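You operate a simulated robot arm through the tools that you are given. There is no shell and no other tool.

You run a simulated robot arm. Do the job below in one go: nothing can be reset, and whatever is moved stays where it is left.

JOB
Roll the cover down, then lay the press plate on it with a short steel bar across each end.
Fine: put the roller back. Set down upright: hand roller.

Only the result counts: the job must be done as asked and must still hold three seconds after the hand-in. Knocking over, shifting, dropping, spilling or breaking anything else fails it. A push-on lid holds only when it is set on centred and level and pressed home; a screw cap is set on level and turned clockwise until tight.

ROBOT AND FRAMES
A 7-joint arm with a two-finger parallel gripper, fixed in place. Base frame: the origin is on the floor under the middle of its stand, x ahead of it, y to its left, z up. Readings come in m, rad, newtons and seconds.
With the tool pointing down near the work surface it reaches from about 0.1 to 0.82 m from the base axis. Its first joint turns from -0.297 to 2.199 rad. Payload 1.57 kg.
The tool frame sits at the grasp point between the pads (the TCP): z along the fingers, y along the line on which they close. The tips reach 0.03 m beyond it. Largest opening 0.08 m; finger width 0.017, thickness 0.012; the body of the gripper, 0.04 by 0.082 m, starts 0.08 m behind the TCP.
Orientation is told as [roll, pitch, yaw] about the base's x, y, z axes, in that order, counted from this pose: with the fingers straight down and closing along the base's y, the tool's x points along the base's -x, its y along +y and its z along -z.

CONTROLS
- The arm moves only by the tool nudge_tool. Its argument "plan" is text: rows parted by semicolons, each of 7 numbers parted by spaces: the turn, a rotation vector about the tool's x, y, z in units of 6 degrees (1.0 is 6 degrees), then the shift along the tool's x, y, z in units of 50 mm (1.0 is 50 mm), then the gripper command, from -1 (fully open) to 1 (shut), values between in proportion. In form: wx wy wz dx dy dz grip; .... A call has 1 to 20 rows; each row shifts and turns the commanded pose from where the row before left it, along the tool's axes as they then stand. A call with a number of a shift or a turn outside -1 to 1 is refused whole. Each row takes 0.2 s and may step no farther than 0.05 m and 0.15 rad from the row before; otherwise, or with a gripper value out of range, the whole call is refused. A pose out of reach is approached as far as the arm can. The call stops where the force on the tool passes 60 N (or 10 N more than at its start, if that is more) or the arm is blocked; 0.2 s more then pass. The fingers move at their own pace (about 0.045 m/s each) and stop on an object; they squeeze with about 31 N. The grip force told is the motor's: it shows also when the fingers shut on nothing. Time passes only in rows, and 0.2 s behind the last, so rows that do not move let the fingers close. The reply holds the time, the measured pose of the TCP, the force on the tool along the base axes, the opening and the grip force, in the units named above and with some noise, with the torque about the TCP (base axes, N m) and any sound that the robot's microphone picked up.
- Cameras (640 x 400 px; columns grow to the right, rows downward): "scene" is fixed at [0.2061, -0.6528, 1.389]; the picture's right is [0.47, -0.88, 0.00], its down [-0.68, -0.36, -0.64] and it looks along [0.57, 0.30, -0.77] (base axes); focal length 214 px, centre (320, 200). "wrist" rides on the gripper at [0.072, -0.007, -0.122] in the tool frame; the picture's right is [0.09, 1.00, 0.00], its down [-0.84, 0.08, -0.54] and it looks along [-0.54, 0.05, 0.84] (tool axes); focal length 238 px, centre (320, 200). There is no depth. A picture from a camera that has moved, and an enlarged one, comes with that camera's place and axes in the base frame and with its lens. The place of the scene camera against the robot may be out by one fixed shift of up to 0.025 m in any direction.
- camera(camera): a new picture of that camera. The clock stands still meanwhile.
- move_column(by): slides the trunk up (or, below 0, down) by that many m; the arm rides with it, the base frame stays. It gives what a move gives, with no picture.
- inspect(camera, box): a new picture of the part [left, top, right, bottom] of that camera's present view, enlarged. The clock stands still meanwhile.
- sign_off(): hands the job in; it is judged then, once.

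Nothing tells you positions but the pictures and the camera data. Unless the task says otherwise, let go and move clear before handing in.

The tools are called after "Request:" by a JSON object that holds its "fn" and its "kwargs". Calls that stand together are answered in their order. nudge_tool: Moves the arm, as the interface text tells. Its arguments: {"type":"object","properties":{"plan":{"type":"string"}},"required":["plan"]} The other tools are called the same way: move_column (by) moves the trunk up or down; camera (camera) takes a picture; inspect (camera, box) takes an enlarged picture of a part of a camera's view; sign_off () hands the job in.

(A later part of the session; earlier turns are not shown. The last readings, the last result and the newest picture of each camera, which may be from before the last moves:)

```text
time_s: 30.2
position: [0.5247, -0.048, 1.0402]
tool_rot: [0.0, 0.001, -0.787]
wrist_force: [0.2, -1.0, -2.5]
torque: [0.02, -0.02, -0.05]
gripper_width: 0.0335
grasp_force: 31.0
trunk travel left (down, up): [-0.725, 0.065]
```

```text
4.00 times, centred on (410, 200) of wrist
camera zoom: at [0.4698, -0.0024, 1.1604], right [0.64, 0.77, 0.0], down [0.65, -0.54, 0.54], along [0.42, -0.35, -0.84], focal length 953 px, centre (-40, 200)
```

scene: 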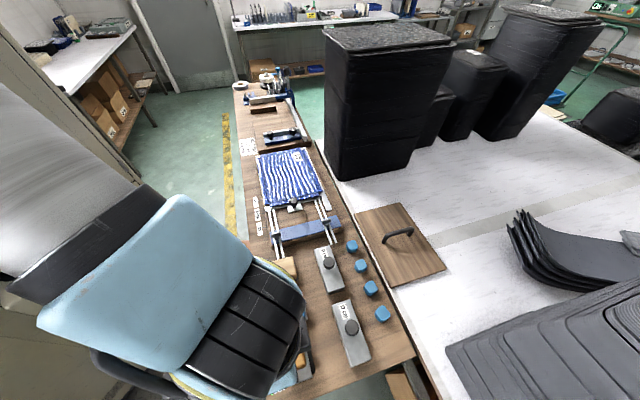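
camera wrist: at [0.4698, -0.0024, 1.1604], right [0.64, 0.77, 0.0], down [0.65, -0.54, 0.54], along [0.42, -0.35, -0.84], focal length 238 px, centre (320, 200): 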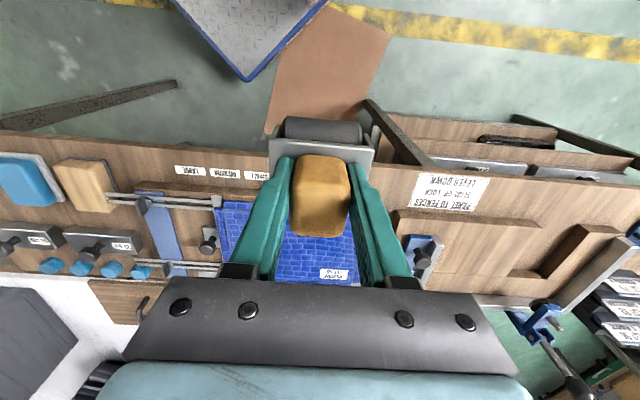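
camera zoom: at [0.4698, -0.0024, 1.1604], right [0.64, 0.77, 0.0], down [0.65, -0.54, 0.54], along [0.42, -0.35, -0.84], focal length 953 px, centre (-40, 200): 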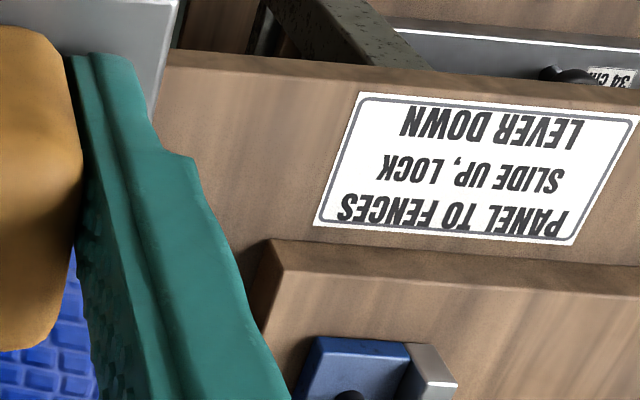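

Bench top is z≈0.789, the cover top about z≈0.817, so the roller should touch it at TCP z≈0.886. I also noticed 34 cm bars on a lower shelf, so the two 13 cm bars on the bench are the short ones. Now I position the roller above the near edge at the low-u end of the cover.

Request:
{"fn": "nudge_tool", "kwargs": {"plan": "0 0 0 -0.567 -0.463 0 1;0 0 0 -0.567 -0.463 0 1;0 0 0 -0.567 -0.463 0 1;0 0 0 -0.567 -0.463 0 1;0 0 0 -0.567 -0.463 0 1;0 0 0 -0.567 -0.463 0 1;0 0 0 0 0 0.7 1;0 0 0 0 0 0.7 1;0 0 0 0 0 0.7 1;0 0 0 0 0 0.4 1;0 0 0 0 0 0 1"}}

Request:
{"fn": "camera", "kwargs": {"camera": "wrist"}}

Request:
{"fn": "inspect", "kwargs": {"camera": "scene", "box": [240, 140, 368, 220]}}

```text
time_s: 32.6
position: [0.5473, -0.2643, 0.9115]
tool_rot: [0.002, -0.001, -0.785]
wrist_force: [-0.6, 0.7, -2.8]
torque: [-0.01, 0.02, 0.03]
gripper_width: 0.0336
grasp_force: 30.8
trunk travel left (down, up): [-0.725, 0.065]
```

```text
taken
camera wrist: at [0.4927, -0.2194, 1.0321], right [0.64, 0.77, 0.0], down [0.65, -0.54, 0.54], along [0.42, -0.35, -0.84], focal length 238 px, centre (320, 200)
```

wrist: 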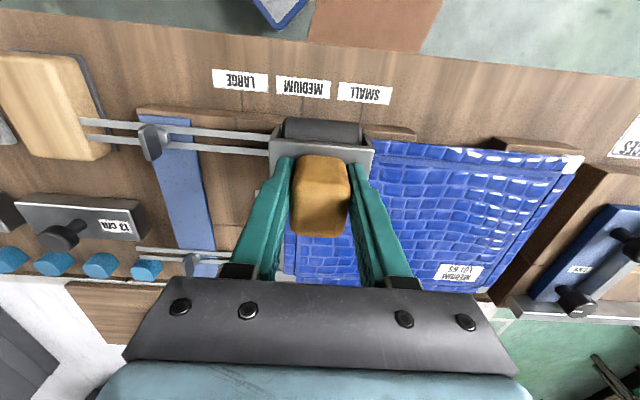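

```text
5.00 times, centred on (304, 180) of scene
camera zoom: at [0.2061, -0.6528, 1.389], right [0.47, -0.88, 0.0], down [-0.68, -0.36, -0.64], along [0.57, 0.3, -0.77], focal length 1072 px, centre (400, 300)
```

zoom: 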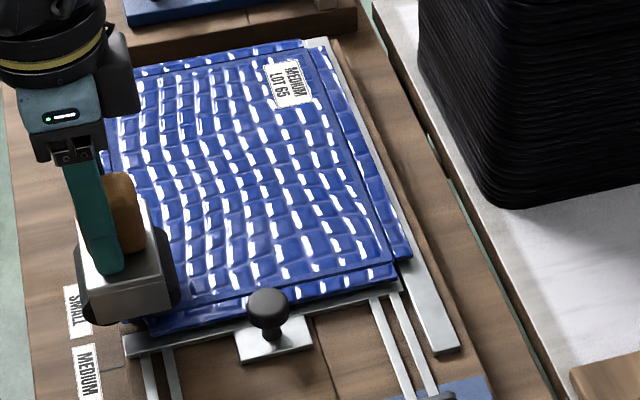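

The roller is hovering over the low-u near corner, clear of the stop knob. I descend gently to find contact.

Request:
{"fn": "nudge_tool", "kwargs": {"plan": "0 0 0 0 0 0.2 1;0 0 0 0 0 0.14 1;0 0 0 0 0 0 1"}}

Request:
{"fn": "nudge_tool", "kwargs": {"plan": "0 0 0 0 0 0.06 1;0 0 0 0 0 0 1"}}

Request:
{"fn": "nudge_tool", "kwargs": {"plan": "0 0 0 0 0 0.06 1;0 0 0 0 0 0 1"}}

```text
time_s: 33.4
position: [0.5479, -0.2648, 0.8964]
tool_rot: [0.0, -0.002, -0.786]
wrist_force: [-2.8, -1.3, 19.9]
torque: [-0.13, -0.49, -0.06]
gripper_width: 0.0335
grasp_force: 30.6
trunk travel left (down, up): [-0.725, 0.065]
```

```text
time_s: 34.0
position: [0.5474, -0.265, 0.8962]
tool_rot: [0.001, -0.006, -0.785]
wrist_force: [-3.4, -1.3, 57.5]
torque: [-0.31, -1.4, -0.05]
gripper_width: 0.0337
grasp_force: 30.8
trunk travel left (down, up): [-0.725, 0.065]
```

```text
time_s: 34.3
position: [0.5502, -0.2662, 0.8951]
tool_rot: [0.006, -0.013, -0.788]
wrist_force: [-5.8, -3.2, 41.8]
torque: [-0.38, -0.41, -0.09]
gripper_width: 0.0339
grasp_force: 31.0
trunk travel left (down, up): [-0.725, 0.065]
stopped in row 1: the force on the tool passed its limit at 74 N (the readings are from after the stop); the commanded pose is now the measured one
```

Contact came earlier than expected (z≈0.897) and pressed too hard; I immediately lift off a few millimetres and check the state.

Request:
{"fn": "nudge_tool", "kwargs": {"plan": "0 0 0 0 0 -0.2 1;0 0 0 0 0 0 1"}}

Request:
{"fn": "camera", "kwargs": {"camera": "wrist"}}

Request:
{"fn": "inspect", "kwargs": {"camera": "scene", "box": [240, 140, 368, 220]}}

```text
time_s: 34.9
position: [0.5483, -0.2657, 0.9033]
tool_rot: [0.002, -0.006, -0.788]
wrist_force: [0.3, 0.1, -2.6]
torque: [0.01, 0.03, 0.0]
gripper_width: 0.0336
grasp_force: 31.5
trunk travel left (down, up): [-0.725, 0.065]
```

```text
taken
camera wrist: at [0.4931, -0.2206, 1.0235], right [0.64, 0.77, 0.0], down [0.64, -0.54, 0.55], along [0.42, -0.35, -0.84], focal length 238 px, centre (320, 200)
```

wrist: 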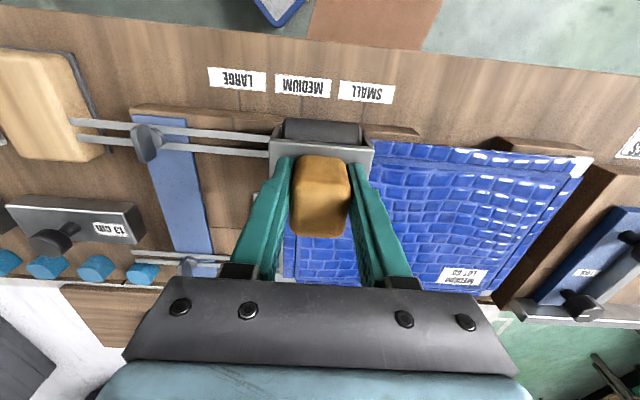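

```text
5.00 times, centred on (304, 180) of scene
camera zoom: at [0.2061, -0.6528, 1.389], right [0.47, -0.88, 0.0], down [-0.68, -0.36, -0.64], along [0.57, 0.3, -0.77], focal length 1072 px, centre (400, 300)
```

zoom: 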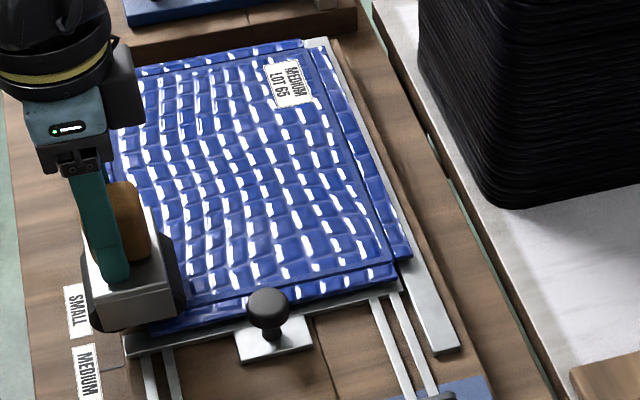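

The roller pressed onto the raised panel edge; grip and scene look unchanged. Let me zoom on the bench labels and roller for a more accurate height estimate before continuing.

Request:
{"fn": "inspect", "kwargs": {"camera": "wrist", "box": [200, 50, 360, 150]}}

Request:
{"fn": "inspect", "kwargs": {"camera": "wrist", "box": [360, 110, 520, 210]}}

Request:
{"fn": "inspect", "kwargs": {"camera": "scene", "box": [240, 165, 304, 205]}}

```text
4.00 times, centred on (280, 100) of wrist
camera zoom: at [0.4931, -0.2206, 1.0235], right [0.64, 0.77, 0.0], down [0.64, -0.54, 0.55], along [0.42, -0.35, -0.84], focal length 953 px, centre (480, 600)
```

zoom: 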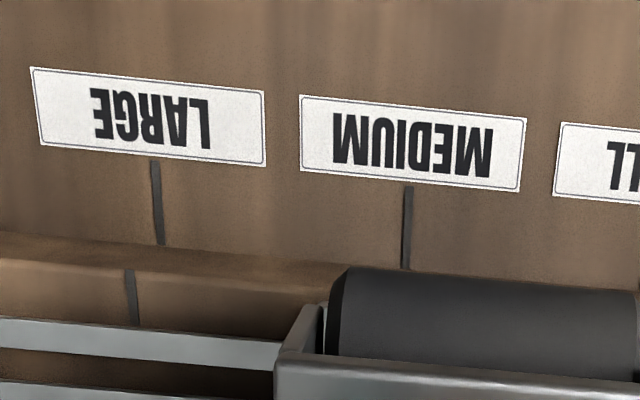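

```text
4.00 times, centred on (440, 160) of wrist
camera zoom: at [0.4931, -0.2206, 1.0235], right [0.64, 0.77, 0.0], down [0.64, -0.54, 0.55], along [0.42, -0.35, -0.84], focal length 953 px, centre (-160, 360)
```

zoom: 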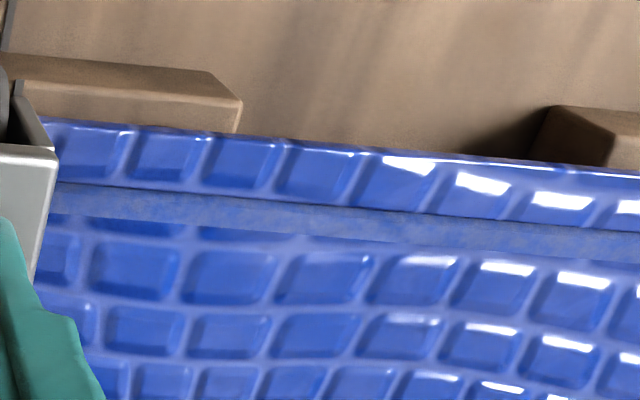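

```text
10.00 times, centred on (272, 185) of scene
camera zoom: at [0.2061, -0.6528, 1.389], right [0.47, -0.88, 0.0], down [-0.68, -0.36, -0.64], along [0.57, 0.3, -0.77], focal length 2145 px, centre (800, 350)
```

zoom: 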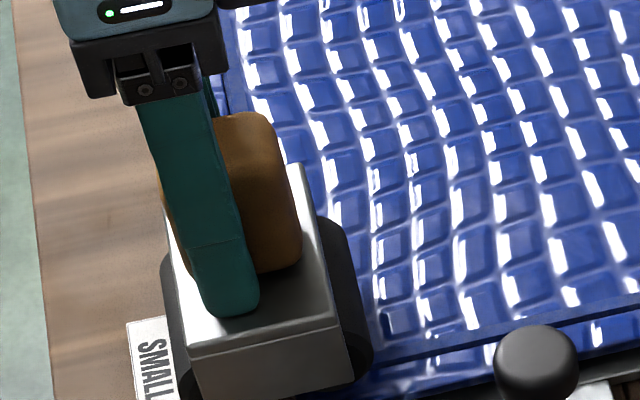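

The roller's radius is ~26 mm, and what it touched was the raised panel's near edge at v≈0.595, z≈0.817; proper contact on top should be at TCP z≈0.909. I raise, straighten the small tilt left by the force stop, and re-measure.

Request:
{"fn": "nudge_tool", "kwargs": {"plan": "0 0 0 0 0 -0.5 1;0 0 0 0 0 0 1"}}

Request:
{"fn": "nudge_tool", "kwargs": {"plan": "0 0 0 0 0 0 1"}}

Request:
{"fn": "nudge_tool", "kwargs": {"plan": "0 0 0 0 0 0 1"}}

Request:
{"fn": "nudge_tool", "kwargs": {"plan": "0 0 0 0 0 0 1"}}

```text
time_s: 35.5
position: [0.5501, -0.2668, 0.9282]
tool_rot: [0.001, -0.006, -0.785]
wrist_force: [-0.6, -0.3, -2.5]
torque: [0.02, 0.02, 0.0]
gripper_width: 0.0337
grasp_force: 31.2
trunk travel left (down, up): [-0.725, 0.065]
```

```text
time_s: 35.9
position: [0.5504, -0.2663, 0.9282]
tool_rot: [0.001, -0.005, -0.785]
wrist_force: [-0.1, 0.6, -2.2]
torque: [0.01, -0.01, 0.05]
gripper_width: 0.0337
grasp_force: 31.4
trunk travel left (down, up): [-0.725, 0.065]
```

```text
time_s: 36.3
position: [0.549, -0.2671, 0.927]
tool_rot: [0.001, -0.005, -0.785]
wrist_force: [0.1, 0.1, -2.9]
torque: [-0.01, 0.01, 0.02]
gripper_width: 0.0337
grasp_force: 31.6
trunk travel left (down, up): [-0.725, 0.065]
```

```text
time_s: 36.7
position: [0.5484, -0.2662, 0.9273]
tool_rot: [0.001, -0.006, -0.785]
wrist_force: [0.8, 0.0, -2.1]
torque: [0.01, 0.04, 0.0]
gripper_width: 0.0336
grasp_force: 30.9
trunk travel left (down, up): [-0.725, 0.065]
```

Now correct the small tilt, move over the panel's near edge and descend to just above the expected contact.

Request:
{"fn": "nudge_tool", "kwargs": {"plan": "0.044 0.03 0 -0.22 0 0 1;0 0 0 0 0 0.2 1;0 0 0 0 0 0.1 1;0 0 0 0 0 0 1"}}

```text
time_s: 37.7
position: [0.5567, -0.274, 0.9124]
tool_rot: [-0.001, 0.0, -0.786]
wrist_force: [0.8, -1.4, -2.1]
torque: [0.0, 0.05, 0.01]
gripper_width: 0.0337
grasp_force: 31.0
trunk travel left (down, up): [-0.725, 0.065]
```

Request:
{"fn": "nudge_tool", "kwargs": {"plan": "0 0 0 0 0 0.04 1;0 0 0 0 0 0 1"}}

```text
time_s: 38.3
position: [0.5563, -0.2742, 0.9118]
tool_rot: [-0.002, -0.002, -0.786]
wrist_force: [-0.6, 0.4, -1.9]
torque: [0.02, 0.01, -0.01]
gripper_width: 0.0339
grasp_force: 31.1
trunk travel left (down, up): [-0.725, 0.065]
```

The roller is just above the cover; one more small step down.

Request:
{"fn": "nudge_tool", "kwargs": {"plan": "0 0 0 0 0 0.04 1;0 0 0 0 0 0 1"}}

```text
time_s: 38.9
position: [0.5568, -0.2739, 0.908]
tool_rot: [-0.002, -0.003, -0.785]
wrist_force: [-0.5, -0.8, -2.8]
torque: [-0.01, -0.03, 0.0]
gripper_width: 0.0336
grasp_force: 30.7
trunk travel left (down, up): [-0.725, 0.065]
```

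Request:
{"fn": "nudge_tool", "kwargs": {"plan": "0 0 0 0 0 0.03 1;0 0 0 0 0 0 1"}}

```text
time_s: 39.5
position: [0.5575, -0.2737, 0.9069]
tool_rot: [-0.002, -0.002, -0.787]
wrist_force: [-0.1, -0.1, -2.3]
torque: [0.03, -0.03, 0.0]
gripper_width: 0.034
grasp_force: 31.1
trunk travel left (down, up): [-0.725, 0.065]
```

Request:
{"fn": "nudge_tool", "kwargs": {"plan": "0 0 0 0 0 0.03 1;0 0 0 0 0 0 1"}}

```text
time_s: 40.1
position: [0.5569, -0.2742, 0.9054]
tool_rot: [0.0, -0.003, -0.786]
wrist_force: [0.9, -0.2, -2.5]
torque: [-0.01, 0.02, 0.02]
gripper_width: 0.0336
grasp_force: 30.6
trunk travel left (down, up): [-0.725, 0.065]
```

No contact yet; another 1.5 mm.

Request:
{"fn": "nudge_tool", "kwargs": {"plan": "0 0 0 0 0 0.03 1;0 0 0 0 0 0 1"}}

```text
time_s: 40.7
position: [0.558, -0.2735, 0.9041]
tool_rot: [-0.004, -0.001, -0.785]
wrist_force: [0.6, -0.8, -1.2]
torque: [-0.03, -0.02, -0.03]
gripper_width: 0.0336
grasp_force: 30.8
trunk travel left (down, up): [-0.725, 0.065]
```

Request:
{"fn": "nudge_tool", "kwargs": {"plan": "0 0 0 0 0 0.03 1;0 0 0 0 0 0 1"}}

```text
time_s: 41.3
position: [0.5585, -0.2733, 0.901]
tool_rot: [-0.003, -0.002, -0.787]
wrist_force: [0.0, -0.7, -2.0]
torque: [0.01, -0.01, 0.03]
gripper_width: 0.0335
grasp_force: 31.3
trunk travel left (down, up): [-0.725, 0.065]
```

Request:
{"fn": "nudge_tool", "kwargs": {"plan": "0 0 0 0 0 0.03 1;0 0 0 0 0 0 1"}}

```text
time_s: 41.9
position: [0.5568, -0.2725, 0.9022]
tool_rot: [-0.002, -0.001, -0.785]
wrist_force: [0.2, -0.8, -2.2]
torque: [0.01, 0.02, 0.04]
gripper_width: 0.0339
grasp_force: 30.8
trunk travel left (down, up): [-0.725, 0.065]
```

Request:
{"fn": "nudge_tool", "kwargs": {"plan": "0 0 0 0 0 0.03 1;0 0 0 0 0 0 1"}}

```text
time_s: 42.5
position: [0.5563, -0.2734, 0.9004]
tool_rot: [-0.002, -0.001, -0.785]
wrist_force: [-0.3, -0.4, -2.7]
torque: [0.01, 0.04, 0.0]
gripper_width: 0.0335
grasp_force: 31.5
trunk travel left (down, up): [-0.725, 0.065]
```

Still free at z≈0.900; I look at the contact zone before going on.

Request:
{"fn": "camera", "kwargs": {"camera": "wrist"}}

Request:
{"fn": "inspect", "kwargs": {"camera": "scene", "box": [240, 165, 304, 205]}}

Request:
{"fn": "nudge_tool", "kwargs": {"plan": "0 0 0 0 0 0.02 1;0 0 0 0 0 0 1"}}

```text
taken
camera wrist: at [0.5016, -0.2283, 1.0209], right [0.64, 0.77, 0.0], down [0.65, -0.54, 0.54], along [0.42, -0.35, -0.84], focal length 238 px, centre (320, 200)
```

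wrist: 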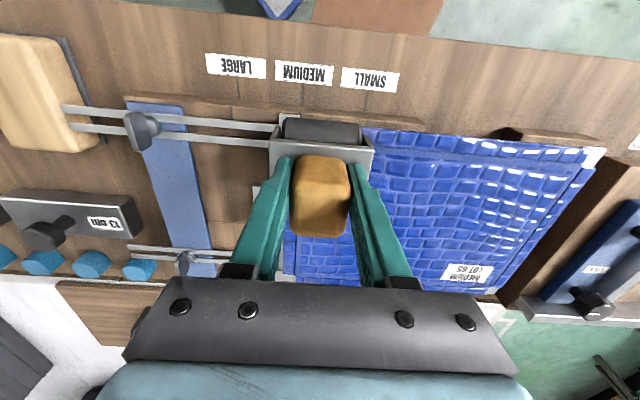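

```text
10.00 times, centred on (272, 185) of scene
camera zoom: at [0.2061, -0.6528, 1.389], right [0.47, -0.88, 0.0], down [-0.68, -0.36, -0.64], along [0.57, 0.3, -0.77], focal length 2145 px, centre (800, 350)
```

zoom: 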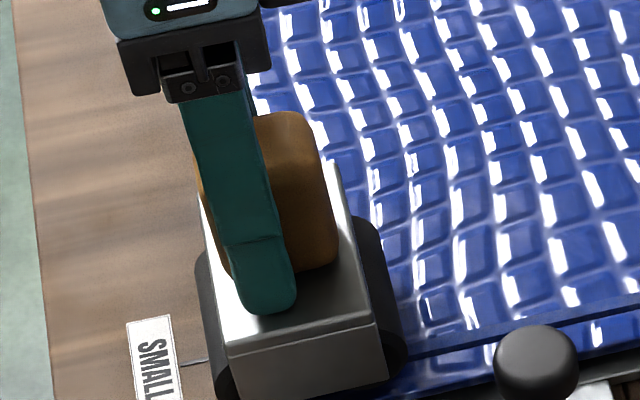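

```text
time_s: 43.1
position: [0.5583, -0.2736, 0.8994]
tool_rot: [-0.002, -0.003, -0.785]
wrist_force: [0.1, 0.3, -3.1]
torque: [-0.01, -0.01, -0.02]
gripper_width: 0.0336
grasp_force: 31.0
trunk travel left (down, up): [-0.725, 0.065]
```

Request:
{"fn": "nudge_tool", "kwargs": {"plan": "0 0 0 0 0 0.02 1;0 0 0 0 0 0 1"}}

```text
time_s: 43.7
position: [0.557, -0.2728, 0.8988]
tool_rot: [-0.003, -0.002, -0.785]
wrist_force: [-0.4, -0.3, -2.8]
torque: [0.0, 0.0, -0.03]
gripper_width: 0.0337
grasp_force: 31.0
trunk travel left (down, up): [-0.725, 0.065]
```

Request:
{"fn": "nudge_tool", "kwargs": {"plan": "0 0 0 0 0 0.02 1;0 0 0 0 0 0 1"}}

```text
time_s: 44.3
position: [0.5573, -0.272, 0.8969]
tool_rot: [-0.001, -0.004, -0.785]
wrist_force: [0.6, 0.8, 2.8]
torque: [0.08, -0.17, -0.02]
gripper_width: 0.0337
grasp_force: 30.6
trunk travel left (down, up): [-0.725, 0.065]
```

Contact begins at z≈0.897. I add ~1 mm of press to reach a moderate force before rolling.

Request:
{"fn": "nudge_tool", "kwargs": {"plan": "0 0 0 0 0 0.02 1;0 0 0 0 0 0 1"}}

```text
time_s: 44.9
position: [0.5569, -0.2739, 0.8972]
tool_rot: [-0.002, -0.003, -0.787]
wrist_force: [0.0, 0.9, 12.8]
torque: [0.09, -0.4, -0.02]
gripper_width: 0.0336
grasp_force: 30.9
trunk travel left (down, up): [-0.725, 0.065]
```

Contact is on the panel's rounded near edge (about 14 mm ahead of the roller axis). I lift a little, move 14 mm inward and find contact again on top.

Request:
{"fn": "nudge_tool", "kwargs": {"plan": "0 0 0 0 0 -0.2 1;0 0 0 -0.3 0 0 1;0 0 0 0 0 0.08 1;0 0 0 0 0 0 1"}}

```text
time_s: 45.9
position: [0.5688, -0.2845, 0.9015]
tool_rot: [-0.002, -0.002, -0.784]
wrist_force: [0.0, -0.3, -3.1]
torque: [0.02, 0.02, 0.02]
gripper_width: 0.0337
grasp_force: 30.9
trunk travel left (down, up): [-0.725, 0.065]
```

Request:
{"fn": "nudge_tool", "kwargs": {"plan": "0 0 0 0 0 0.04 1;0 0 0 0 0 0 1"}}

```text
time_s: 46.5
position: [0.567, -0.2834, 0.8988]
tool_rot: [-0.002, -0.001, -0.785]
wrist_force: [0.1, 0.4, -2.1]
torque: [-0.03, -0.01, -0.01]
gripper_width: 0.0337
grasp_force: 30.9
trunk travel left (down, up): [-0.725, 0.065]
```

Request:
{"fn": "nudge_tool", "kwargs": {"plan": "0 0 0 0 0 0.03 1;0 0 0 0 0 0 1"}}

```text
time_s: 47.1
position: [0.5683, -0.2837, 0.897]
tool_rot: [-0.002, -0.001, -0.786]
wrist_force: [0.5, -0.2, -1.0]
torque: [0.08, -0.01, -0.01]
gripper_width: 0.0338
grasp_force: 31.3
trunk travel left (down, up): [-0.725, 0.065]
```

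Request:
{"fn": "nudge_tool", "kwargs": {"plan": "0 0 0 0 0 0.025 1;0 0 0 0 0 0 1"}}

```text
time_s: 47.7
position: [0.5687, -0.2835, 0.8976]
tool_rot: [-0.001, -0.003, -0.786]
wrist_force: [-0.7, 0.2, 5.4]
torque: [0.16, -0.09, 0.02]
gripper_width: 0.0337
grasp_force: 30.6
trunk travel left (down, up): [-0.725, 0.065]
```

Contact is now on top at z≈0.898 with ~8 N. I start rolling outward slowly, reading the force.

Request:
{"fn": "nudge_tool", "kwargs": {"plan": "0 0 0 -0.2 0 0.01 1;0 0 0 -0.4 0 0 1;0 0 0 0 0 0 1"}}

```text
time_s: 48.5
position: [0.5895, -0.306, 0.8968]
tool_rot: [-0.003, -0.006, -0.784]
wrist_force: [2.6, 0.6, 9.4]
torque: [0.38, -0.33, 0.01]
gripper_width: 0.0337
grasp_force: 30.9
trunk travel left (down, up): [-0.725, 0.065]
```

Force is ~12 N and the roller moves smoothly. Continue the stroke outward.

Request:
{"fn": "nudge_tool", "kwargs": {"plan": "0 0 0 -0.4 0 0.01 1;0 0 0 -0.4 0 0 1;0 0 0 0 0 0 1"}}

Request:
{"fn": "inspect", "kwargs": {"camera": "scene", "box": [240, 140, 368, 220]}}

```text
time_s: 49.3
position: [0.6185, -0.3316, 0.8976]
tool_rot: [-0.001, -0.003, -0.787]
wrist_force: [-1.3, -1.6, 12.7]
torque: [0.27, -0.04, 0.05]
gripper_width: 0.0338
grasp_force: 30.8
trunk travel left (down, up): [-0.725, 0.065]
```

```text
5.00 times, centred on (304, 180) of scene
camera zoom: at [0.2061, -0.6528, 1.389], right [0.47, -0.88, 0.0], down [-0.68, -0.36, -0.64], along [0.57, 0.3, -0.77], focal length 1072 px, centre (400, 300)
```

zoom: 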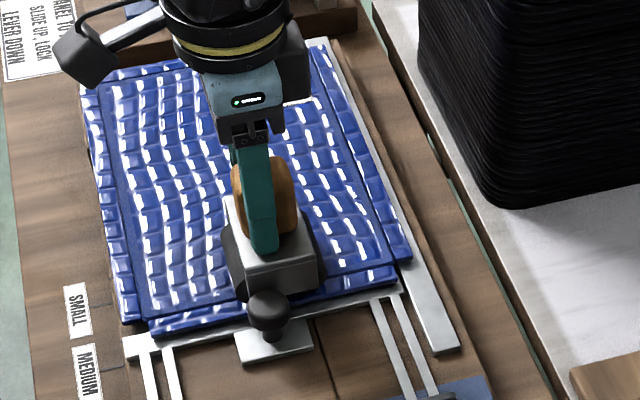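

Smooth so far. I continue to the far edge in this strip.

Request:
{"fn": "nudge_tool", "kwargs": {"plan": "0 0 0 -0.4 0 0 1;0 0 0 -0.4 0 0 1;0 0 0 0 0 0 1"}}

Request:
{"fn": "nudge_tool", "kwargs": {"plan": "0 0 0 -0.4 0 0 1;0 0 0 -0.4 0 0 1;0 0 0 0 0 0 1"}}

```text
time_s: 50.1
position: [0.6451, -0.3622, 0.8984]
tool_rot: [-0.002, -0.004, -0.786]
wrist_force: [5.3, 3.3, 8.4]
torque: [0.62, -0.47, -0.09]
gripper_width: 0.0337
grasp_force: 31.2
trunk travel left (down, up): [-0.725, 0.065]
```

```text
time_s: 50.9
position: [0.6718, -0.3911, 0.8966]
tool_rot: [-0.002, -0.003, -0.783]
wrist_force: [1.3, 1.7, 13.0]
torque: [0.55, -0.25, -0.01]
gripper_width: 0.0337
grasp_force: 31.0
trunk travel left (down, up): [-0.725, 0.065]
```

Request:
{"fn": "nudge_tool", "kwargs": {"plan": "0 0 0 -0.3 0 0 1;0 0 0 -0.3 0 0 1;0 0 0 0 0 0 1"}}

Request:
{"fn": "camera", "kwargs": {"camera": "wrist"}}

```text
time_s: 51.7
position: [0.6933, -0.412, 0.8954]
tool_rot: [-0.004, -0.001, -0.786]
wrist_force: [0.5, -0.4, 5.1]
torque: [0.22, -0.11, 0.03]
gripper_width: 0.0335
grasp_force: 31.4
trunk travel left (down, up): [-0.725, 0.065]
```

```text
taken
camera wrist: at [0.6382, -0.3669, 1.0175], right [0.64, 0.77, 0.0], down [0.65, -0.54, 0.54], along [0.42, -0.35, -0.84], focal length 238 px, centre (320, 200)
```

wrist: 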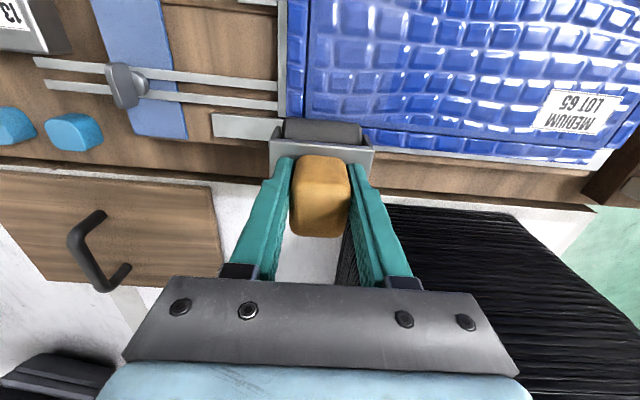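

The strip is done up to the far edge; I zoom in on the cover for any visible difference between rolled and unrolled areas.

Request:
{"fn": "inspect", "kwargs": {"camera": "wrist", "box": [270, 0, 430, 100]}}

Request:
{"fn": "inspect", "kwargs": {"camera": "wrist", "box": [400, 0, 640, 150]}}

Request:
{"fn": "inspect", "kwargs": {"camera": "scene", "box": [240, 140, 368, 220]}}

```text
4.00 times, centred on (350, 50) of wrist
camera zoom: at [0.6382, -0.3669, 1.0175], right [0.64, 0.77, 0.0], down [0.65, -0.54, 0.54], along [0.42, -0.35, -0.84], focal length 953 px, centre (200, 800)
```

zoom: 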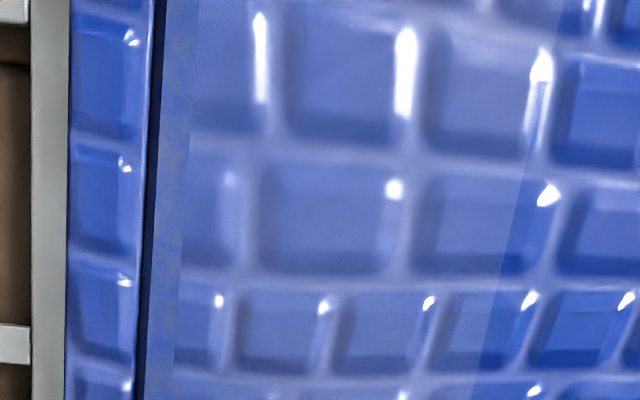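

```text
2.67 times, centred on (520, 75) of wrist
camera zoom: at [0.6382, -0.3669, 1.0175], right [0.64, 0.77, 0.0], down [0.65, -0.54, 0.54], along [0.42, -0.35, -0.84], focal length 636 px, centre (-213, 533)
```

zoom: 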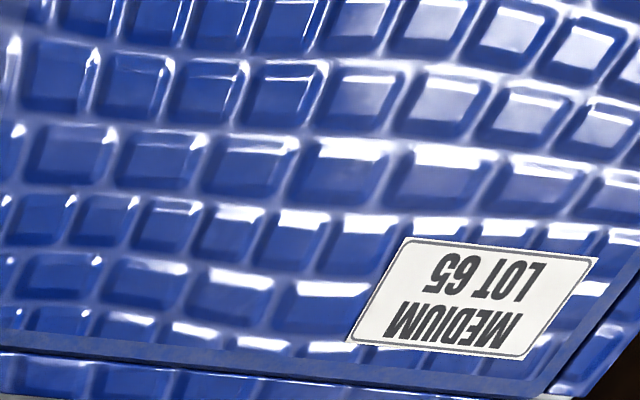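

```text
5.00 times, centred on (304, 180) of scene
camera zoom: at [0.2061, -0.6528, 1.389], right [0.47, -0.88, 0.0], down [-0.68, -0.36, -0.64], along [0.57, 0.3, -0.77], focal length 1072 px, centre (400, 300)
```

zoom: 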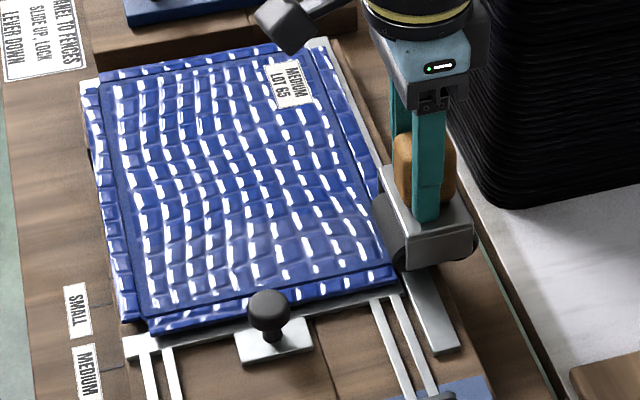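

I can see a lighter tinted strip where the roller passed (about 0.188–0.252 in u), so the cover shows what's been rolled. I lift, return to the near edge for the second strip (u≈0.285) and check the first strip's full extent.

Request:
{"fn": "nudge_tool", "kwargs": {"plan": "0 0 0 0 0 -0.6 1;0 0 0 0.6 0.28 0 1;0 0 0 0.6 0.28 0 1;0 0 0 0.6 0.29 0 1;0 0 0 0.6 0.29 0 1;0 0 0 0.6 0.29 0 1;0 0 0 0.6 0.29 0 1;0 0 0 0 0 0 1"}}

Request:
{"fn": "camera", "kwargs": {"camera": "wrist"}}

Request:
{"fn": "inspect", "kwargs": {"camera": "wrist", "box": [200, 120, 360, 220]}}

Request:
{"fn": "inspect", "kwargs": {"camera": "wrist", "box": [200, 200, 360, 300]}}

Request:
{"fn": "inspect", "kwargs": {"camera": "scene", "box": [240, 140, 368, 220]}}

```text
time_s: 53.5
position: [0.6295, -0.2237, 0.9257]
tool_rot: [-0.002, -0.003, -0.786]
wrist_force: [0.5, 0.7, -1.9]
torque: [-0.04, 0.02, 0.01]
gripper_width: 0.0338
grasp_force: 31.0
trunk travel left (down, up): [-0.725, 0.065]
```

```text
taken
camera wrist: at [0.5734, -0.1775, 1.0463], right [0.64, 0.77, 0.0], down [0.65, -0.54, 0.54], along [0.42, -0.35, -0.84], focal length 238 px, centre (320, 200)
```

wrist: 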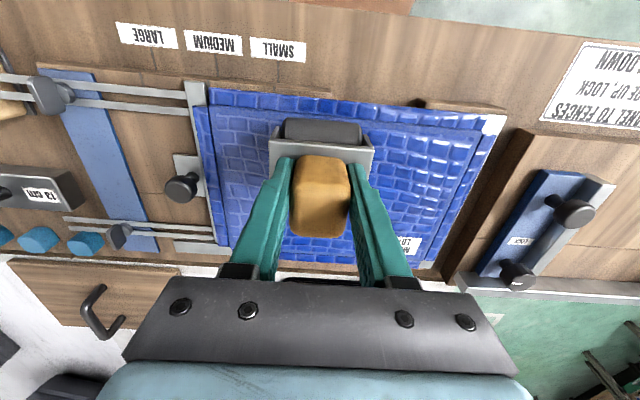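

```text
4.00 times, centred on (280, 170) of wrist
camera zoom: at [0.5734, -0.1775, 1.0463], right [0.64, 0.77, 0.0], down [0.65, -0.54, 0.54], along [0.42, -0.35, -0.84], focal length 953 px, centre (480, 320)
```

zoom: 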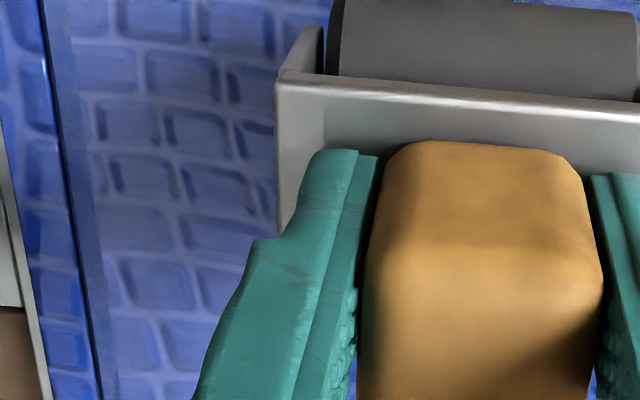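

```text
4.00 times, centred on (280, 250) of wrist
camera zoom: at [0.5734, -0.1775, 1.0463], right [0.64, 0.77, 0.0], down [0.65, -0.54, 0.54], along [0.42, -0.35, -0.84], focal length 953 px, centre (480, 0)
```

zoom: 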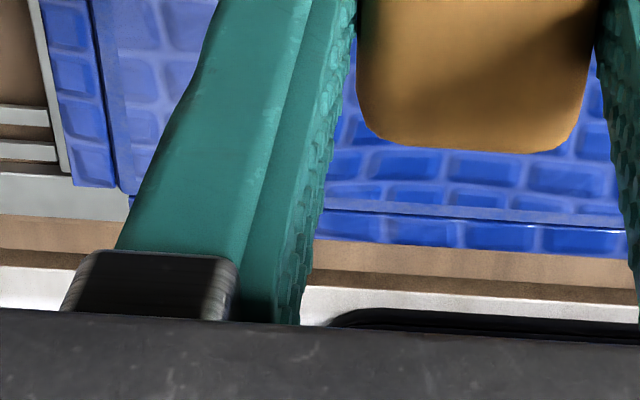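

```text
5.00 times, centred on (304, 180) of scene
camera zoom: at [0.2061, -0.6528, 1.389], right [0.47, -0.88, 0.0], down [-0.68, -0.36, -0.64], along [0.57, 0.3, -0.77], focal length 1072 px, centre (400, 300)
```

zoom: 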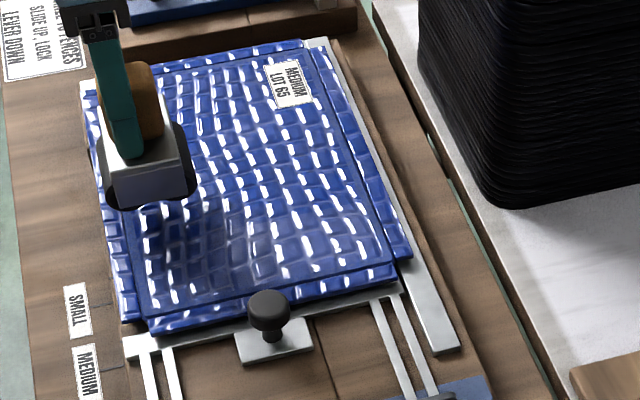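

Request:
{"fn": "inspect", "kwargs": {"camera": "wrist", "box": [190, 80, 286, 140]}}

Request:
{"fn": "inspect", "kwargs": {"camera": "wrist", "box": [350, 90, 510, 190]}}

```text
6.67 times, centred on (238, 110) of wrist
camera zoom: at [0.5734, -0.1775, 1.0463], right [0.64, 0.77, 0.0], down [0.65, -0.54, 0.54], along [0.42, -0.35, -0.84], focal length 1589 px, centre (867, 800)
```

zoom: 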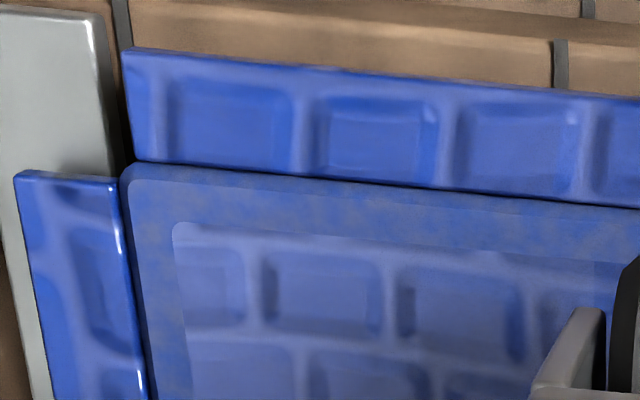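

```text
4.00 times, centred on (430, 140) of wrist
camera zoom: at [0.5734, -0.1775, 1.0463], right [0.64, 0.77, 0.0], down [0.65, -0.54, 0.54], along [0.42, -0.35, -0.84], focal length 953 px, centre (-120, 440)
```

zoom: 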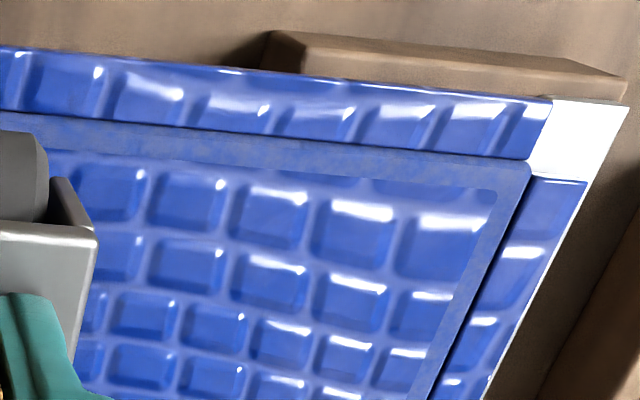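

The rolled strip is tinted right from the cover's near edge, good. The cover rectangle spans about u 0.182–0.446, v 0.596–0.769. I move to the second strip (u≈0.281) and descend to contact.

Request:
{"fn": "nudge_tool", "kwargs": {"plan": "0 0 0 0.14 -0.1 0 1;0 0 0 0 0 0.3 1;0 0 0 0 0 0.14 1;0 0 0 0 0 0 1"}}

```text
time_s: 54.5
position: [0.6208, -0.2212, 0.9039]
tool_rot: [-0.002, -0.001, -0.786]
wrist_force: [0.2, 0.2, -3.4]
torque: [0.02, 0.01, -0.02]
gripper_width: 0.0338
grasp_force: 31.3
trunk travel left (down, up): [-0.725, 0.065]
```

Request:
{"fn": "nudge_tool", "kwargs": {"plan": "0 0 0 0 0 0.08 1;0 0 0 0 0 0 1"}}

```text
time_s: 55.1
position: [0.6199, -0.2215, 0.8995]
tool_rot: [-0.002, -0.002, -0.786]
wrist_force: [-0.2, -0.2, -2.4]
torque: [0.01, -0.01, -0.02]
gripper_width: 0.0338
grasp_force: 30.8
trunk travel left (down, up): [-0.725, 0.065]
```

Request:
{"fn": "nudge_tool", "kwargs": {"plan": "0 0 0 0 0 0.05 1;0 0 0 0 0 0 1"}}

```text
time_s: 55.7
position: [0.6211, -0.2212, 0.8982]
tool_rot: [-0.002, -0.004, -0.786]
wrist_force: [-0.4, -0.9, 1.6]
torque: [0.01, -0.02, -0.01]
gripper_width: 0.0339
grasp_force: 31.0
trunk travel left (down, up): [-0.725, 0.065]
```

Contact is centred here. I add 1 mm of press and roll out to the far edge.

Request:
{"fn": "nudge_tool", "kwargs": {"plan": "0 0 0 0 0 0.02 1;0 0 0 -0.2 0 0 1;0 0 0 -0.4 0 0 1;0 0 0 0 0 0 1"}}

```text
time_s: 56.7
position: [0.6415, -0.2428, 0.8974]
tool_rot: [-0.004, -0.003, -0.785]
wrist_force: [0.9, 1.7, 12.3]
torque: [0.26, -0.25, 0.01]
gripper_width: 0.0339
grasp_force: 30.8
trunk travel left (down, up): [-0.725, 0.065]
```

Request:
{"fn": "nudge_tool", "kwargs": {"plan": "0 0 0 -0.4 0 0 1;0 0 0 -0.4 0 0 1;0 0 0 -0.4 0 0 1;0 0 0 0 0 0 1"}}

```text
time_s: 57.7
position: [0.6837, -0.2858, 0.8978]
tool_rot: [-0.001, -0.003, -0.786]
wrist_force: [0.1, 0.2, 13.6]
torque: [0.39, -0.18, 0.01]
gripper_width: 0.0338
grasp_force: 30.9
trunk travel left (down, up): [-0.725, 0.065]
```

Request:
{"fn": "nudge_tool", "kwargs": {"plan": "0 0 0 -0.4 0 0 1;0 0 0 -0.4 0 0 1;0 0 0 -0.4 0 0 1;0 0 0 -0.3 0 0 1;0 0 0 -0.3 0 0 1;0 0 0 0 0 0 1"}}

Request:
{"fn": "camera", "kwargs": {"camera": "wrist"}}

Request:
{"fn": "inspect", "kwargs": {"camera": "wrist", "box": [200, 0, 440, 150]}}

```text
time_s: 59.1
position: [0.746, -0.3494, 0.8967]
tool_rot: [-0.001, -0.002, -0.787]
wrist_force: [3.9, -0.8, 8.9]
torque: [0.26, -0.17, -0.04]
gripper_width: 0.0334
grasp_force: 30.9
trunk travel left (down, up): [-0.725, 0.065]
```

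```text
taken
camera wrist: at [0.6911, -0.3041, 1.0178], right [0.64, 0.77, 0.0], down [0.65, -0.54, 0.54], along [0.42, -0.35, -0.84], focal length 238 px, centre (320, 200)
```

wrist: 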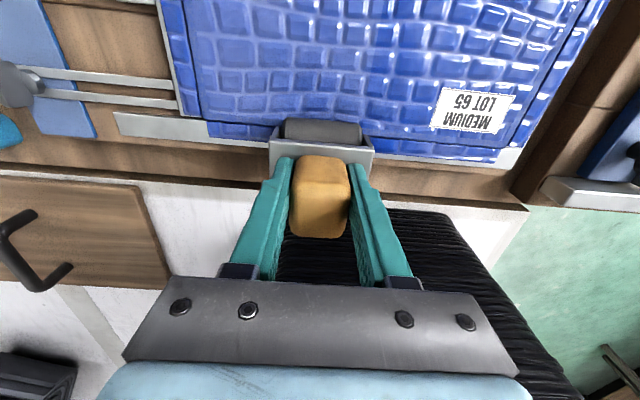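

```text
2.67 times, centred on (320, 75) of wrist
camera zoom: at [0.6911, -0.3041, 1.0178], right [0.64, 0.77, 0.0], down [0.65, -0.54, 0.54], along [0.42, -0.35, -0.84], focal length 636 px, centre (320, 533)
```

zoom: 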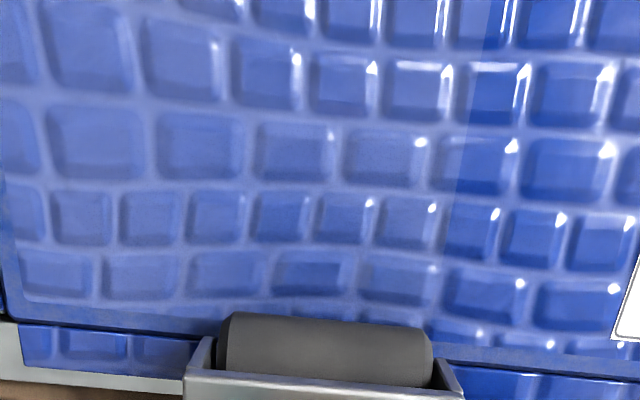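

Two of four columns are now tinted all the way to the far edge; the boundary is at u≈0.315. Next, the third strip at u≈0.3485.

Request:
{"fn": "nudge_tool", "kwargs": {"plan": "0 0 0 0 0 -0.6 1;0 0 0 0.6 0.225 0 1;0 0 0 0.6 0.225 0 1;0 0 0 0.6 0.225 0 1;0 0 0 0.6 0.225 0 1;0 0 0 0.6 0.225 0 1;0 0 0 0.6 0.225 0 1;0 0 0 0 0 0.3 1;0 0 0 0 0 0.2 1;0 0 0 0 0 0 1"}}

```text
time_s: 61.3
position: [0.6682, -0.1747, 0.9023]
tool_rot: [0.0, -0.001, -0.785]
wrist_force: [0.1, 1.2, -1.9]
torque: [0.04, 0.01, 0.0]
gripper_width: 0.0337
grasp_force: 30.7
trunk travel left (down, up): [-0.725, 0.065]
```

Request:
{"fn": "nudge_tool", "kwargs": {"plan": "0 0 0 0 0 0.06 1;0 0 0 0 0 0 1"}}

```text
time_s: 61.9
position: [0.6676, -0.1746, 0.8993]
tool_rot: [-0.002, -0.001, -0.785]
wrist_force: [0.4, -0.1, -1.8]
torque: [0.02, 0.0, 0.01]
gripper_width: 0.0339
grasp_force: 31.1
trunk travel left (down, up): [-0.725, 0.065]
```

Request:
{"fn": "nudge_tool", "kwargs": {"plan": "0 0 0 0 0 0.03 1;0 0 0 0 0 0 1"}}

```text
time_s: 62.5
position: [0.6686, -0.1742, 0.8978]
tool_rot: [-0.001, -0.004, -0.784]
wrist_force: [0.2, 0.4, 3.5]
torque: [0.06, 0.06, -0.03]
gripper_width: 0.0335
grasp_force: 30.8
trunk travel left (down, up): [-0.725, 0.065]
```

Request:
{"fn": "nudge_tool", "kwargs": {"plan": "0 0 0 0 0 0.015 1;0 0 0 -0.2 0 0 1;0 0 0 -0.4 0 0 1;0 0 0 -0.4 0 0 1;0 0 0 -0.4 0 0 1;0 0 0 -0.4 0 0 1;0 0 0 0 0 0 1"}}

```text
time_s: 64.1
position: [0.7323, -0.2362, 0.897]
tool_rot: [0.0, -0.006, -0.786]
wrist_force: [1.5, 2.7, 30.2]
torque: [0.03, 0.49, -0.02]
gripper_width: 0.0336
grasp_force: 30.9
trunk travel left (down, up): [-0.725, 0.065]
```

Force rose to ~33 N; I ease up 1.5 mm and continue.

Request:
{"fn": "nudge_tool", "kwargs": {"plan": "0 0 0 0 0 -0.03 1;0 0 0 -0.3 0 0 1;0 0 0 0 0 0 1"}}

```text
time_s: 64.9
position: [0.7418, -0.2482, 0.8981]
tool_rot: [-0.003, -0.003, -0.786]
wrist_force: [3.2, 2.6, 16.7]
torque: [0.23, 0.07, 0.0]
gripper_width: 0.0337
grasp_force: 31.1
trunk travel left (down, up): [-0.725, 0.065]
```

Request:
{"fn": "nudge_tool", "kwargs": {"plan": "0 0 0 -0.4 0 0 1;0 0 0 -0.4 0 0 1;0 0 0 0 0 0 1"}}

```text
time_s: 65.7
position: [0.7702, -0.2772, 0.8981]
tool_rot: [-0.004, -0.002, -0.787]
wrist_force: [1.5, 1.9, 7.3]
torque: [0.18, 0.04, -0.02]
gripper_width: 0.0337
grasp_force: 31.0
trunk travel left (down, up): [-0.725, 0.065]
```

Request:
{"fn": "nudge_tool", "kwargs": {"plan": "0 0 0 -0.3 0 0.01 1;0 0 0 -0.3 0 0 1;0 0 0 0 0 0 1"}}

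```text
time_s: 66.5
position: [0.7907, -0.2983, 0.8969]
tool_rot: [-0.005, -0.001, -0.786]
wrist_force: [-0.7, -1.4, 2.5]
torque: [-0.05, 0.09, 0.05]
gripper_width: 0.0336
grasp_force: 31.1
trunk travel left (down, up): [-0.725, 0.065]
```

Request:
{"fn": "camera", "kwargs": {"camera": "wrist"}}

Request:
{"fn": "inspect", "kwargs": {"camera": "wrist", "box": [200, 0, 440, 150]}}

```text
taken
camera wrist: at [0.7359, -0.2531, 1.0187], right [0.64, 0.77, 0.0], down [0.65, -0.54, 0.54], along [0.42, -0.35, -0.84], focal length 238 px, centre (320, 200)
```

wrist: 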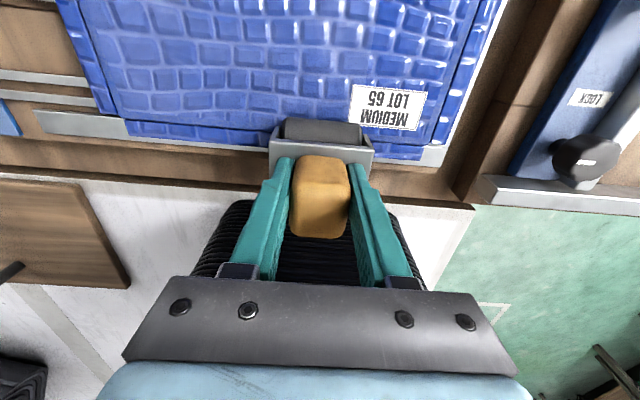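

```text
2.67 times, centred on (320, 75) of wrist
camera zoom: at [0.7359, -0.2531, 1.0187], right [0.64, 0.77, 0.0], down [0.65, -0.54, 0.54], along [0.42, -0.35, -0.84], focal length 636 px, centre (320, 533)
```

zoom: 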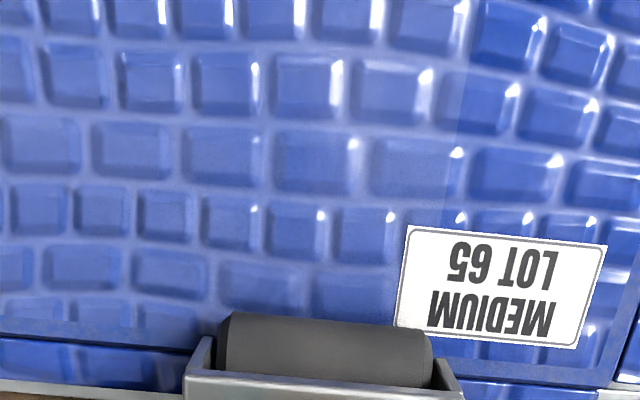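

Third column is tinted too. Now the last strip at u≈0.4145.

Request:
{"fn": "nudge_tool", "kwargs": {"plan": "0 0 0 0 0 -0.6 1;0 0 0 0.6 0.22 0 1;0 0 0 0.6 0.22 0 1;0 0 0 0.6 0.22 0 1;0 0 0 0.6 0.22 0 1;0 0 0 0.6 0.22 0 1;0 0 0 0.5 0.22 0 1;0 0 0 0 0 0.3 1;0 0 0 0 0 0.2 1;0 0 0 0 0 0 1"}}

Request:
{"fn": "camera", "kwargs": {"camera": "wrist"}}

```text
time_s: 68.7
position: [0.7138, -0.1259, 0.9025]
tool_rot: [-0.002, -0.001, -0.788]
wrist_force: [-1.4, 0.2, -3.3]
torque: [0.02, 0.01, -0.01]
gripper_width: 0.0337
grasp_force: 30.7
trunk travel left (down, up): [-0.725, 0.065]
```

```text
taken
camera wrist: at [0.6585, -0.0815, 1.0232], right [0.64, 0.77, 0.0], down [0.65, -0.54, 0.54], along [0.42, -0.35, -0.84], focal length 238 px, centre (320, 200)
```

wrist: 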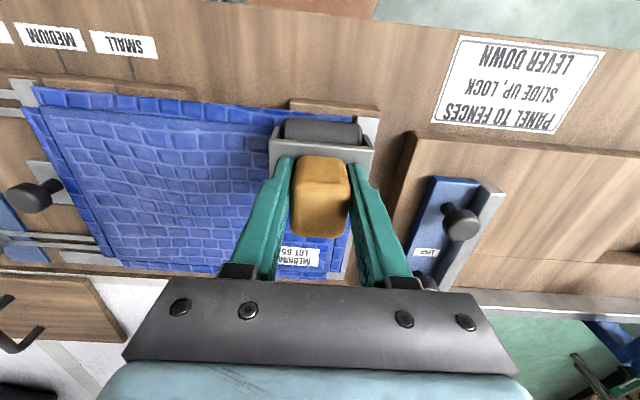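

Request:
{"fn": "nudge_tool", "kwargs": {"plan": "0 0 0 0 0 0.07 1;0 0 0 0 0 0 1"}}

```text
time_s: 69.3
position: [0.714, -0.1266, 0.8985]
tool_rot: [-0.002, -0.001, -0.785]
wrist_force: [0.2, 0.4, -2.8]
torque: [0.0, 0.02, -0.03]
gripper_width: 0.0335
grasp_force: 30.9
trunk travel left (down, up): [-0.725, 0.065]
```

Request:
{"fn": "nudge_tool", "kwargs": {"plan": "0 0 0 0 0 0.035 1;0 0 0 0 0 0 1"}}

```text
time_s: 69.9
position: [0.7138, -0.1272, 0.8971]
tool_rot: [-0.002, -0.004, -0.784]
wrist_force: [0.3, -0.4, 5.0]
torque: [-0.2, 0.14, 0.01]
gripper_width: 0.0334
grasp_force: 31.8
trunk travel left (down, up): [-0.725, 0.065]
```

Request:
{"fn": "nudge_tool", "kwargs": {"plan": "0 0 0 0 0 0.014 1;0 0 0 -0.2 0 0 1;0 0 0 -0.4 0 0 1;0 0 0 -0.4 0 0 1;0 0 0 0 0 0 1"}}

```text
time_s: 71.1
position: [0.7496, -0.1633, 0.8972]
tool_rot: [-0.002, -0.003, -0.786]
wrist_force: [2.2, 1.4, 12.6]
torque: [-0.15, 0.2, 0.0]
gripper_width: 0.0338
grasp_force: 30.8
trunk travel left (down, up): [-0.725, 0.065]
```

Request:
{"fn": "nudge_tool", "kwargs": {"plan": "0 0 0 -0.4 0 0 1;0 0 0 -0.4 0 0 1;0 0 0 0 0 0 1"}}

```text
time_s: 71.9
position: [0.7773, -0.1919, 0.8966]
tool_rot: [0.0, -0.005, -0.785]
wrist_force: [1.6, 1.0, 27.9]
torque: [-0.34, 0.48, 0.01]
gripper_width: 0.0336
grasp_force: 31.9
trunk travel left (down, up): [-0.725, 0.065]
```

Request:
{"fn": "nudge_tool", "kwargs": {"plan": "0 0 0 0 0 -0.022 1;0 0 0 -0.4 0 0 1;0 0 0 -0.4 0 0 1;0 0 0 0 0 0 1"}}

```text
time_s: 72.9
position: [0.8048, -0.2197, 0.8973]
tool_rot: [-0.003, -0.002, -0.786]
wrist_force: [0.7, 0.8, 17.2]
torque: [-0.03, 0.35, -0.03]
gripper_width: 0.0336
grasp_force: 31.0
trunk travel left (down, up): [-0.725, 0.065]
```

Request:
{"fn": "nudge_tool", "kwargs": {"plan": "0 0 0 -0.4 0 0 1;0 0 0 -0.3 0 0 1;0 0 0 0 0 0 1"}}

```text
time_s: 73.7
position: [0.8311, -0.2444, 0.8971]
tool_rot: [-0.005, -0.001, -0.785]
wrist_force: [0.5, 0.9, 4.0]
torque: [-0.01, 0.07, -0.01]
gripper_width: 0.0336
grasp_force: 30.8
trunk travel left (down, up): [-0.725, 0.065]
```

Request:
{"fn": "nudge_tool", "kwargs": {"plan": "0 0 0 -0.1 0 0.012 1;0 0 0 -0.2 0 0 1;0 0 0 0 0 0 1"}}

Request:
{"fn": "camera", "kwargs": {"camera": "wrist"}}

Request:
{"fn": "inspect", "kwargs": {"camera": "wrist", "box": [200, 0, 440, 150]}}

```text
time_s: 74.5
position: [0.8422, -0.2546, 0.8966]
tool_rot: [-0.002, -0.002, -0.786]
wrist_force: [-0.7, -2.4, 3.3]
torque: [-0.26, 0.23, 0.07]
gripper_width: 0.0337
grasp_force: 31.4
trunk travel left (down, up): [-0.725, 0.065]
```

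```text
taken
camera wrist: at [0.7868, -0.2099, 1.0177], right [0.64, 0.77, 0.0], down [0.65, -0.53, 0.54], along [0.42, -0.35, -0.84], focal length 238 px, centre (320, 200)
```

wrist: 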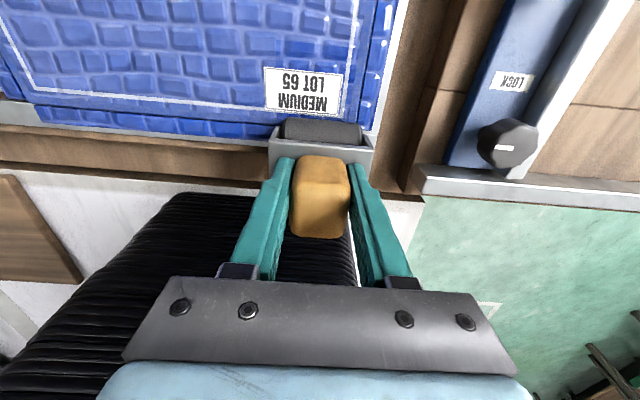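

```text
2.67 times, centred on (320, 75) of wrist
camera zoom: at [0.7868, -0.2099, 1.0177], right [0.64, 0.77, 0.0], down [0.65, -0.53, 0.54], along [0.42, -0.35, -0.84], focal length 636 px, centre (320, 533)
```

zoom: 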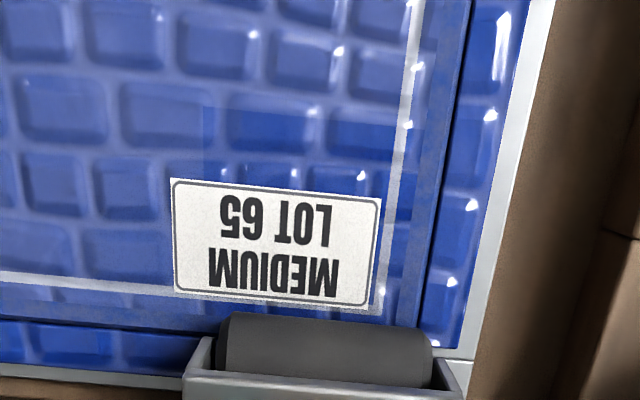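

A white outline has appeared on the cover, probably indicating completion, but the far corner cell under the label (u>0.38, v>0.70) still looks untinted. I'll re-roll that corner with a steadier force.

Request:
{"fn": "nudge_tool", "kwargs": {"plan": "0 0 0 0 0 -0.4 1;0 0 0 0.6 0 0 1;0 0 0 0.6 0 0 1;0 0 0 0.6 0 0 1;0 0 0 0 0 0 1"}}

Request:
{"fn": "camera", "kwargs": {"camera": "wrist"}}

Request:
{"fn": "inspect", "kwargs": {"camera": "scene", "box": [240, 140, 368, 220]}}

```text
time_s: 75.7
position: [0.7791, -0.1913, 0.9197]
tool_rot: [-0.002, 0.0, -0.786]
wrist_force: [0.0, 0.0, -2.5]
torque: [-0.01, 0.06, 0.01]
gripper_width: 0.0336
grasp_force: 31.1
trunk travel left (down, up): [-0.725, 0.065]
```

```text
taken
camera wrist: at [0.7235, -0.1456, 1.0405], right [0.64, 0.77, 0.0], down [0.65, -0.54, 0.54], along [0.42, -0.35, -0.84], focal length 238 px, centre (320, 200)
```

wrist: 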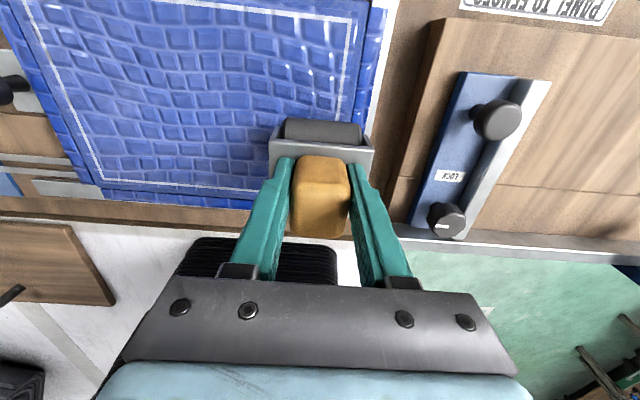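

```text
5.00 times, centred on (304, 180) of scene
camera zoom: at [0.2061, -0.6528, 1.389], right [0.47, -0.88, 0.0], down [-0.68, -0.36, -0.64], along [0.57, 0.3, -0.77], focal length 1072 px, centre (400, 300)
```

zoom: 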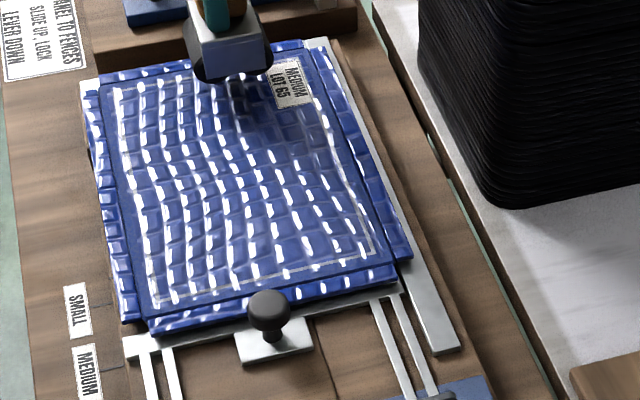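

Request:
{"fn": "nudge_tool", "kwargs": {"plan": "0 0 0 0 0 0.3 1;0 0 0 0 0 0.05 1;0 0 0 0 0 0 1"}}

```text
time_s: 76.5
position: [0.7795, -0.1914, 0.9]
tool_rot: [-0.001, -0.002, -0.786]
wrist_force: [0.8, 0.1, -2.8]
torque: [0.01, 0.01, 0.01]
gripper_width: 0.0337
grasp_force: 31.1
trunk travel left (down, up): [-0.725, 0.065]
```

Request:
{"fn": "nudge_tool", "kwargs": {"plan": "0 0 0 0 0 0.03 1;0 0 0 0 0 0 1"}}

```text
time_s: 77.1
position: [0.7795, -0.1916, 0.8977]
tool_rot: [-0.001, -0.003, -0.787]
wrist_force: [0.3, -0.3, -1.8]
torque: [0.02, 0.02, -0.03]
gripper_width: 0.0337
grasp_force: 30.8
trunk travel left (down, up): [-0.725, 0.065]
```

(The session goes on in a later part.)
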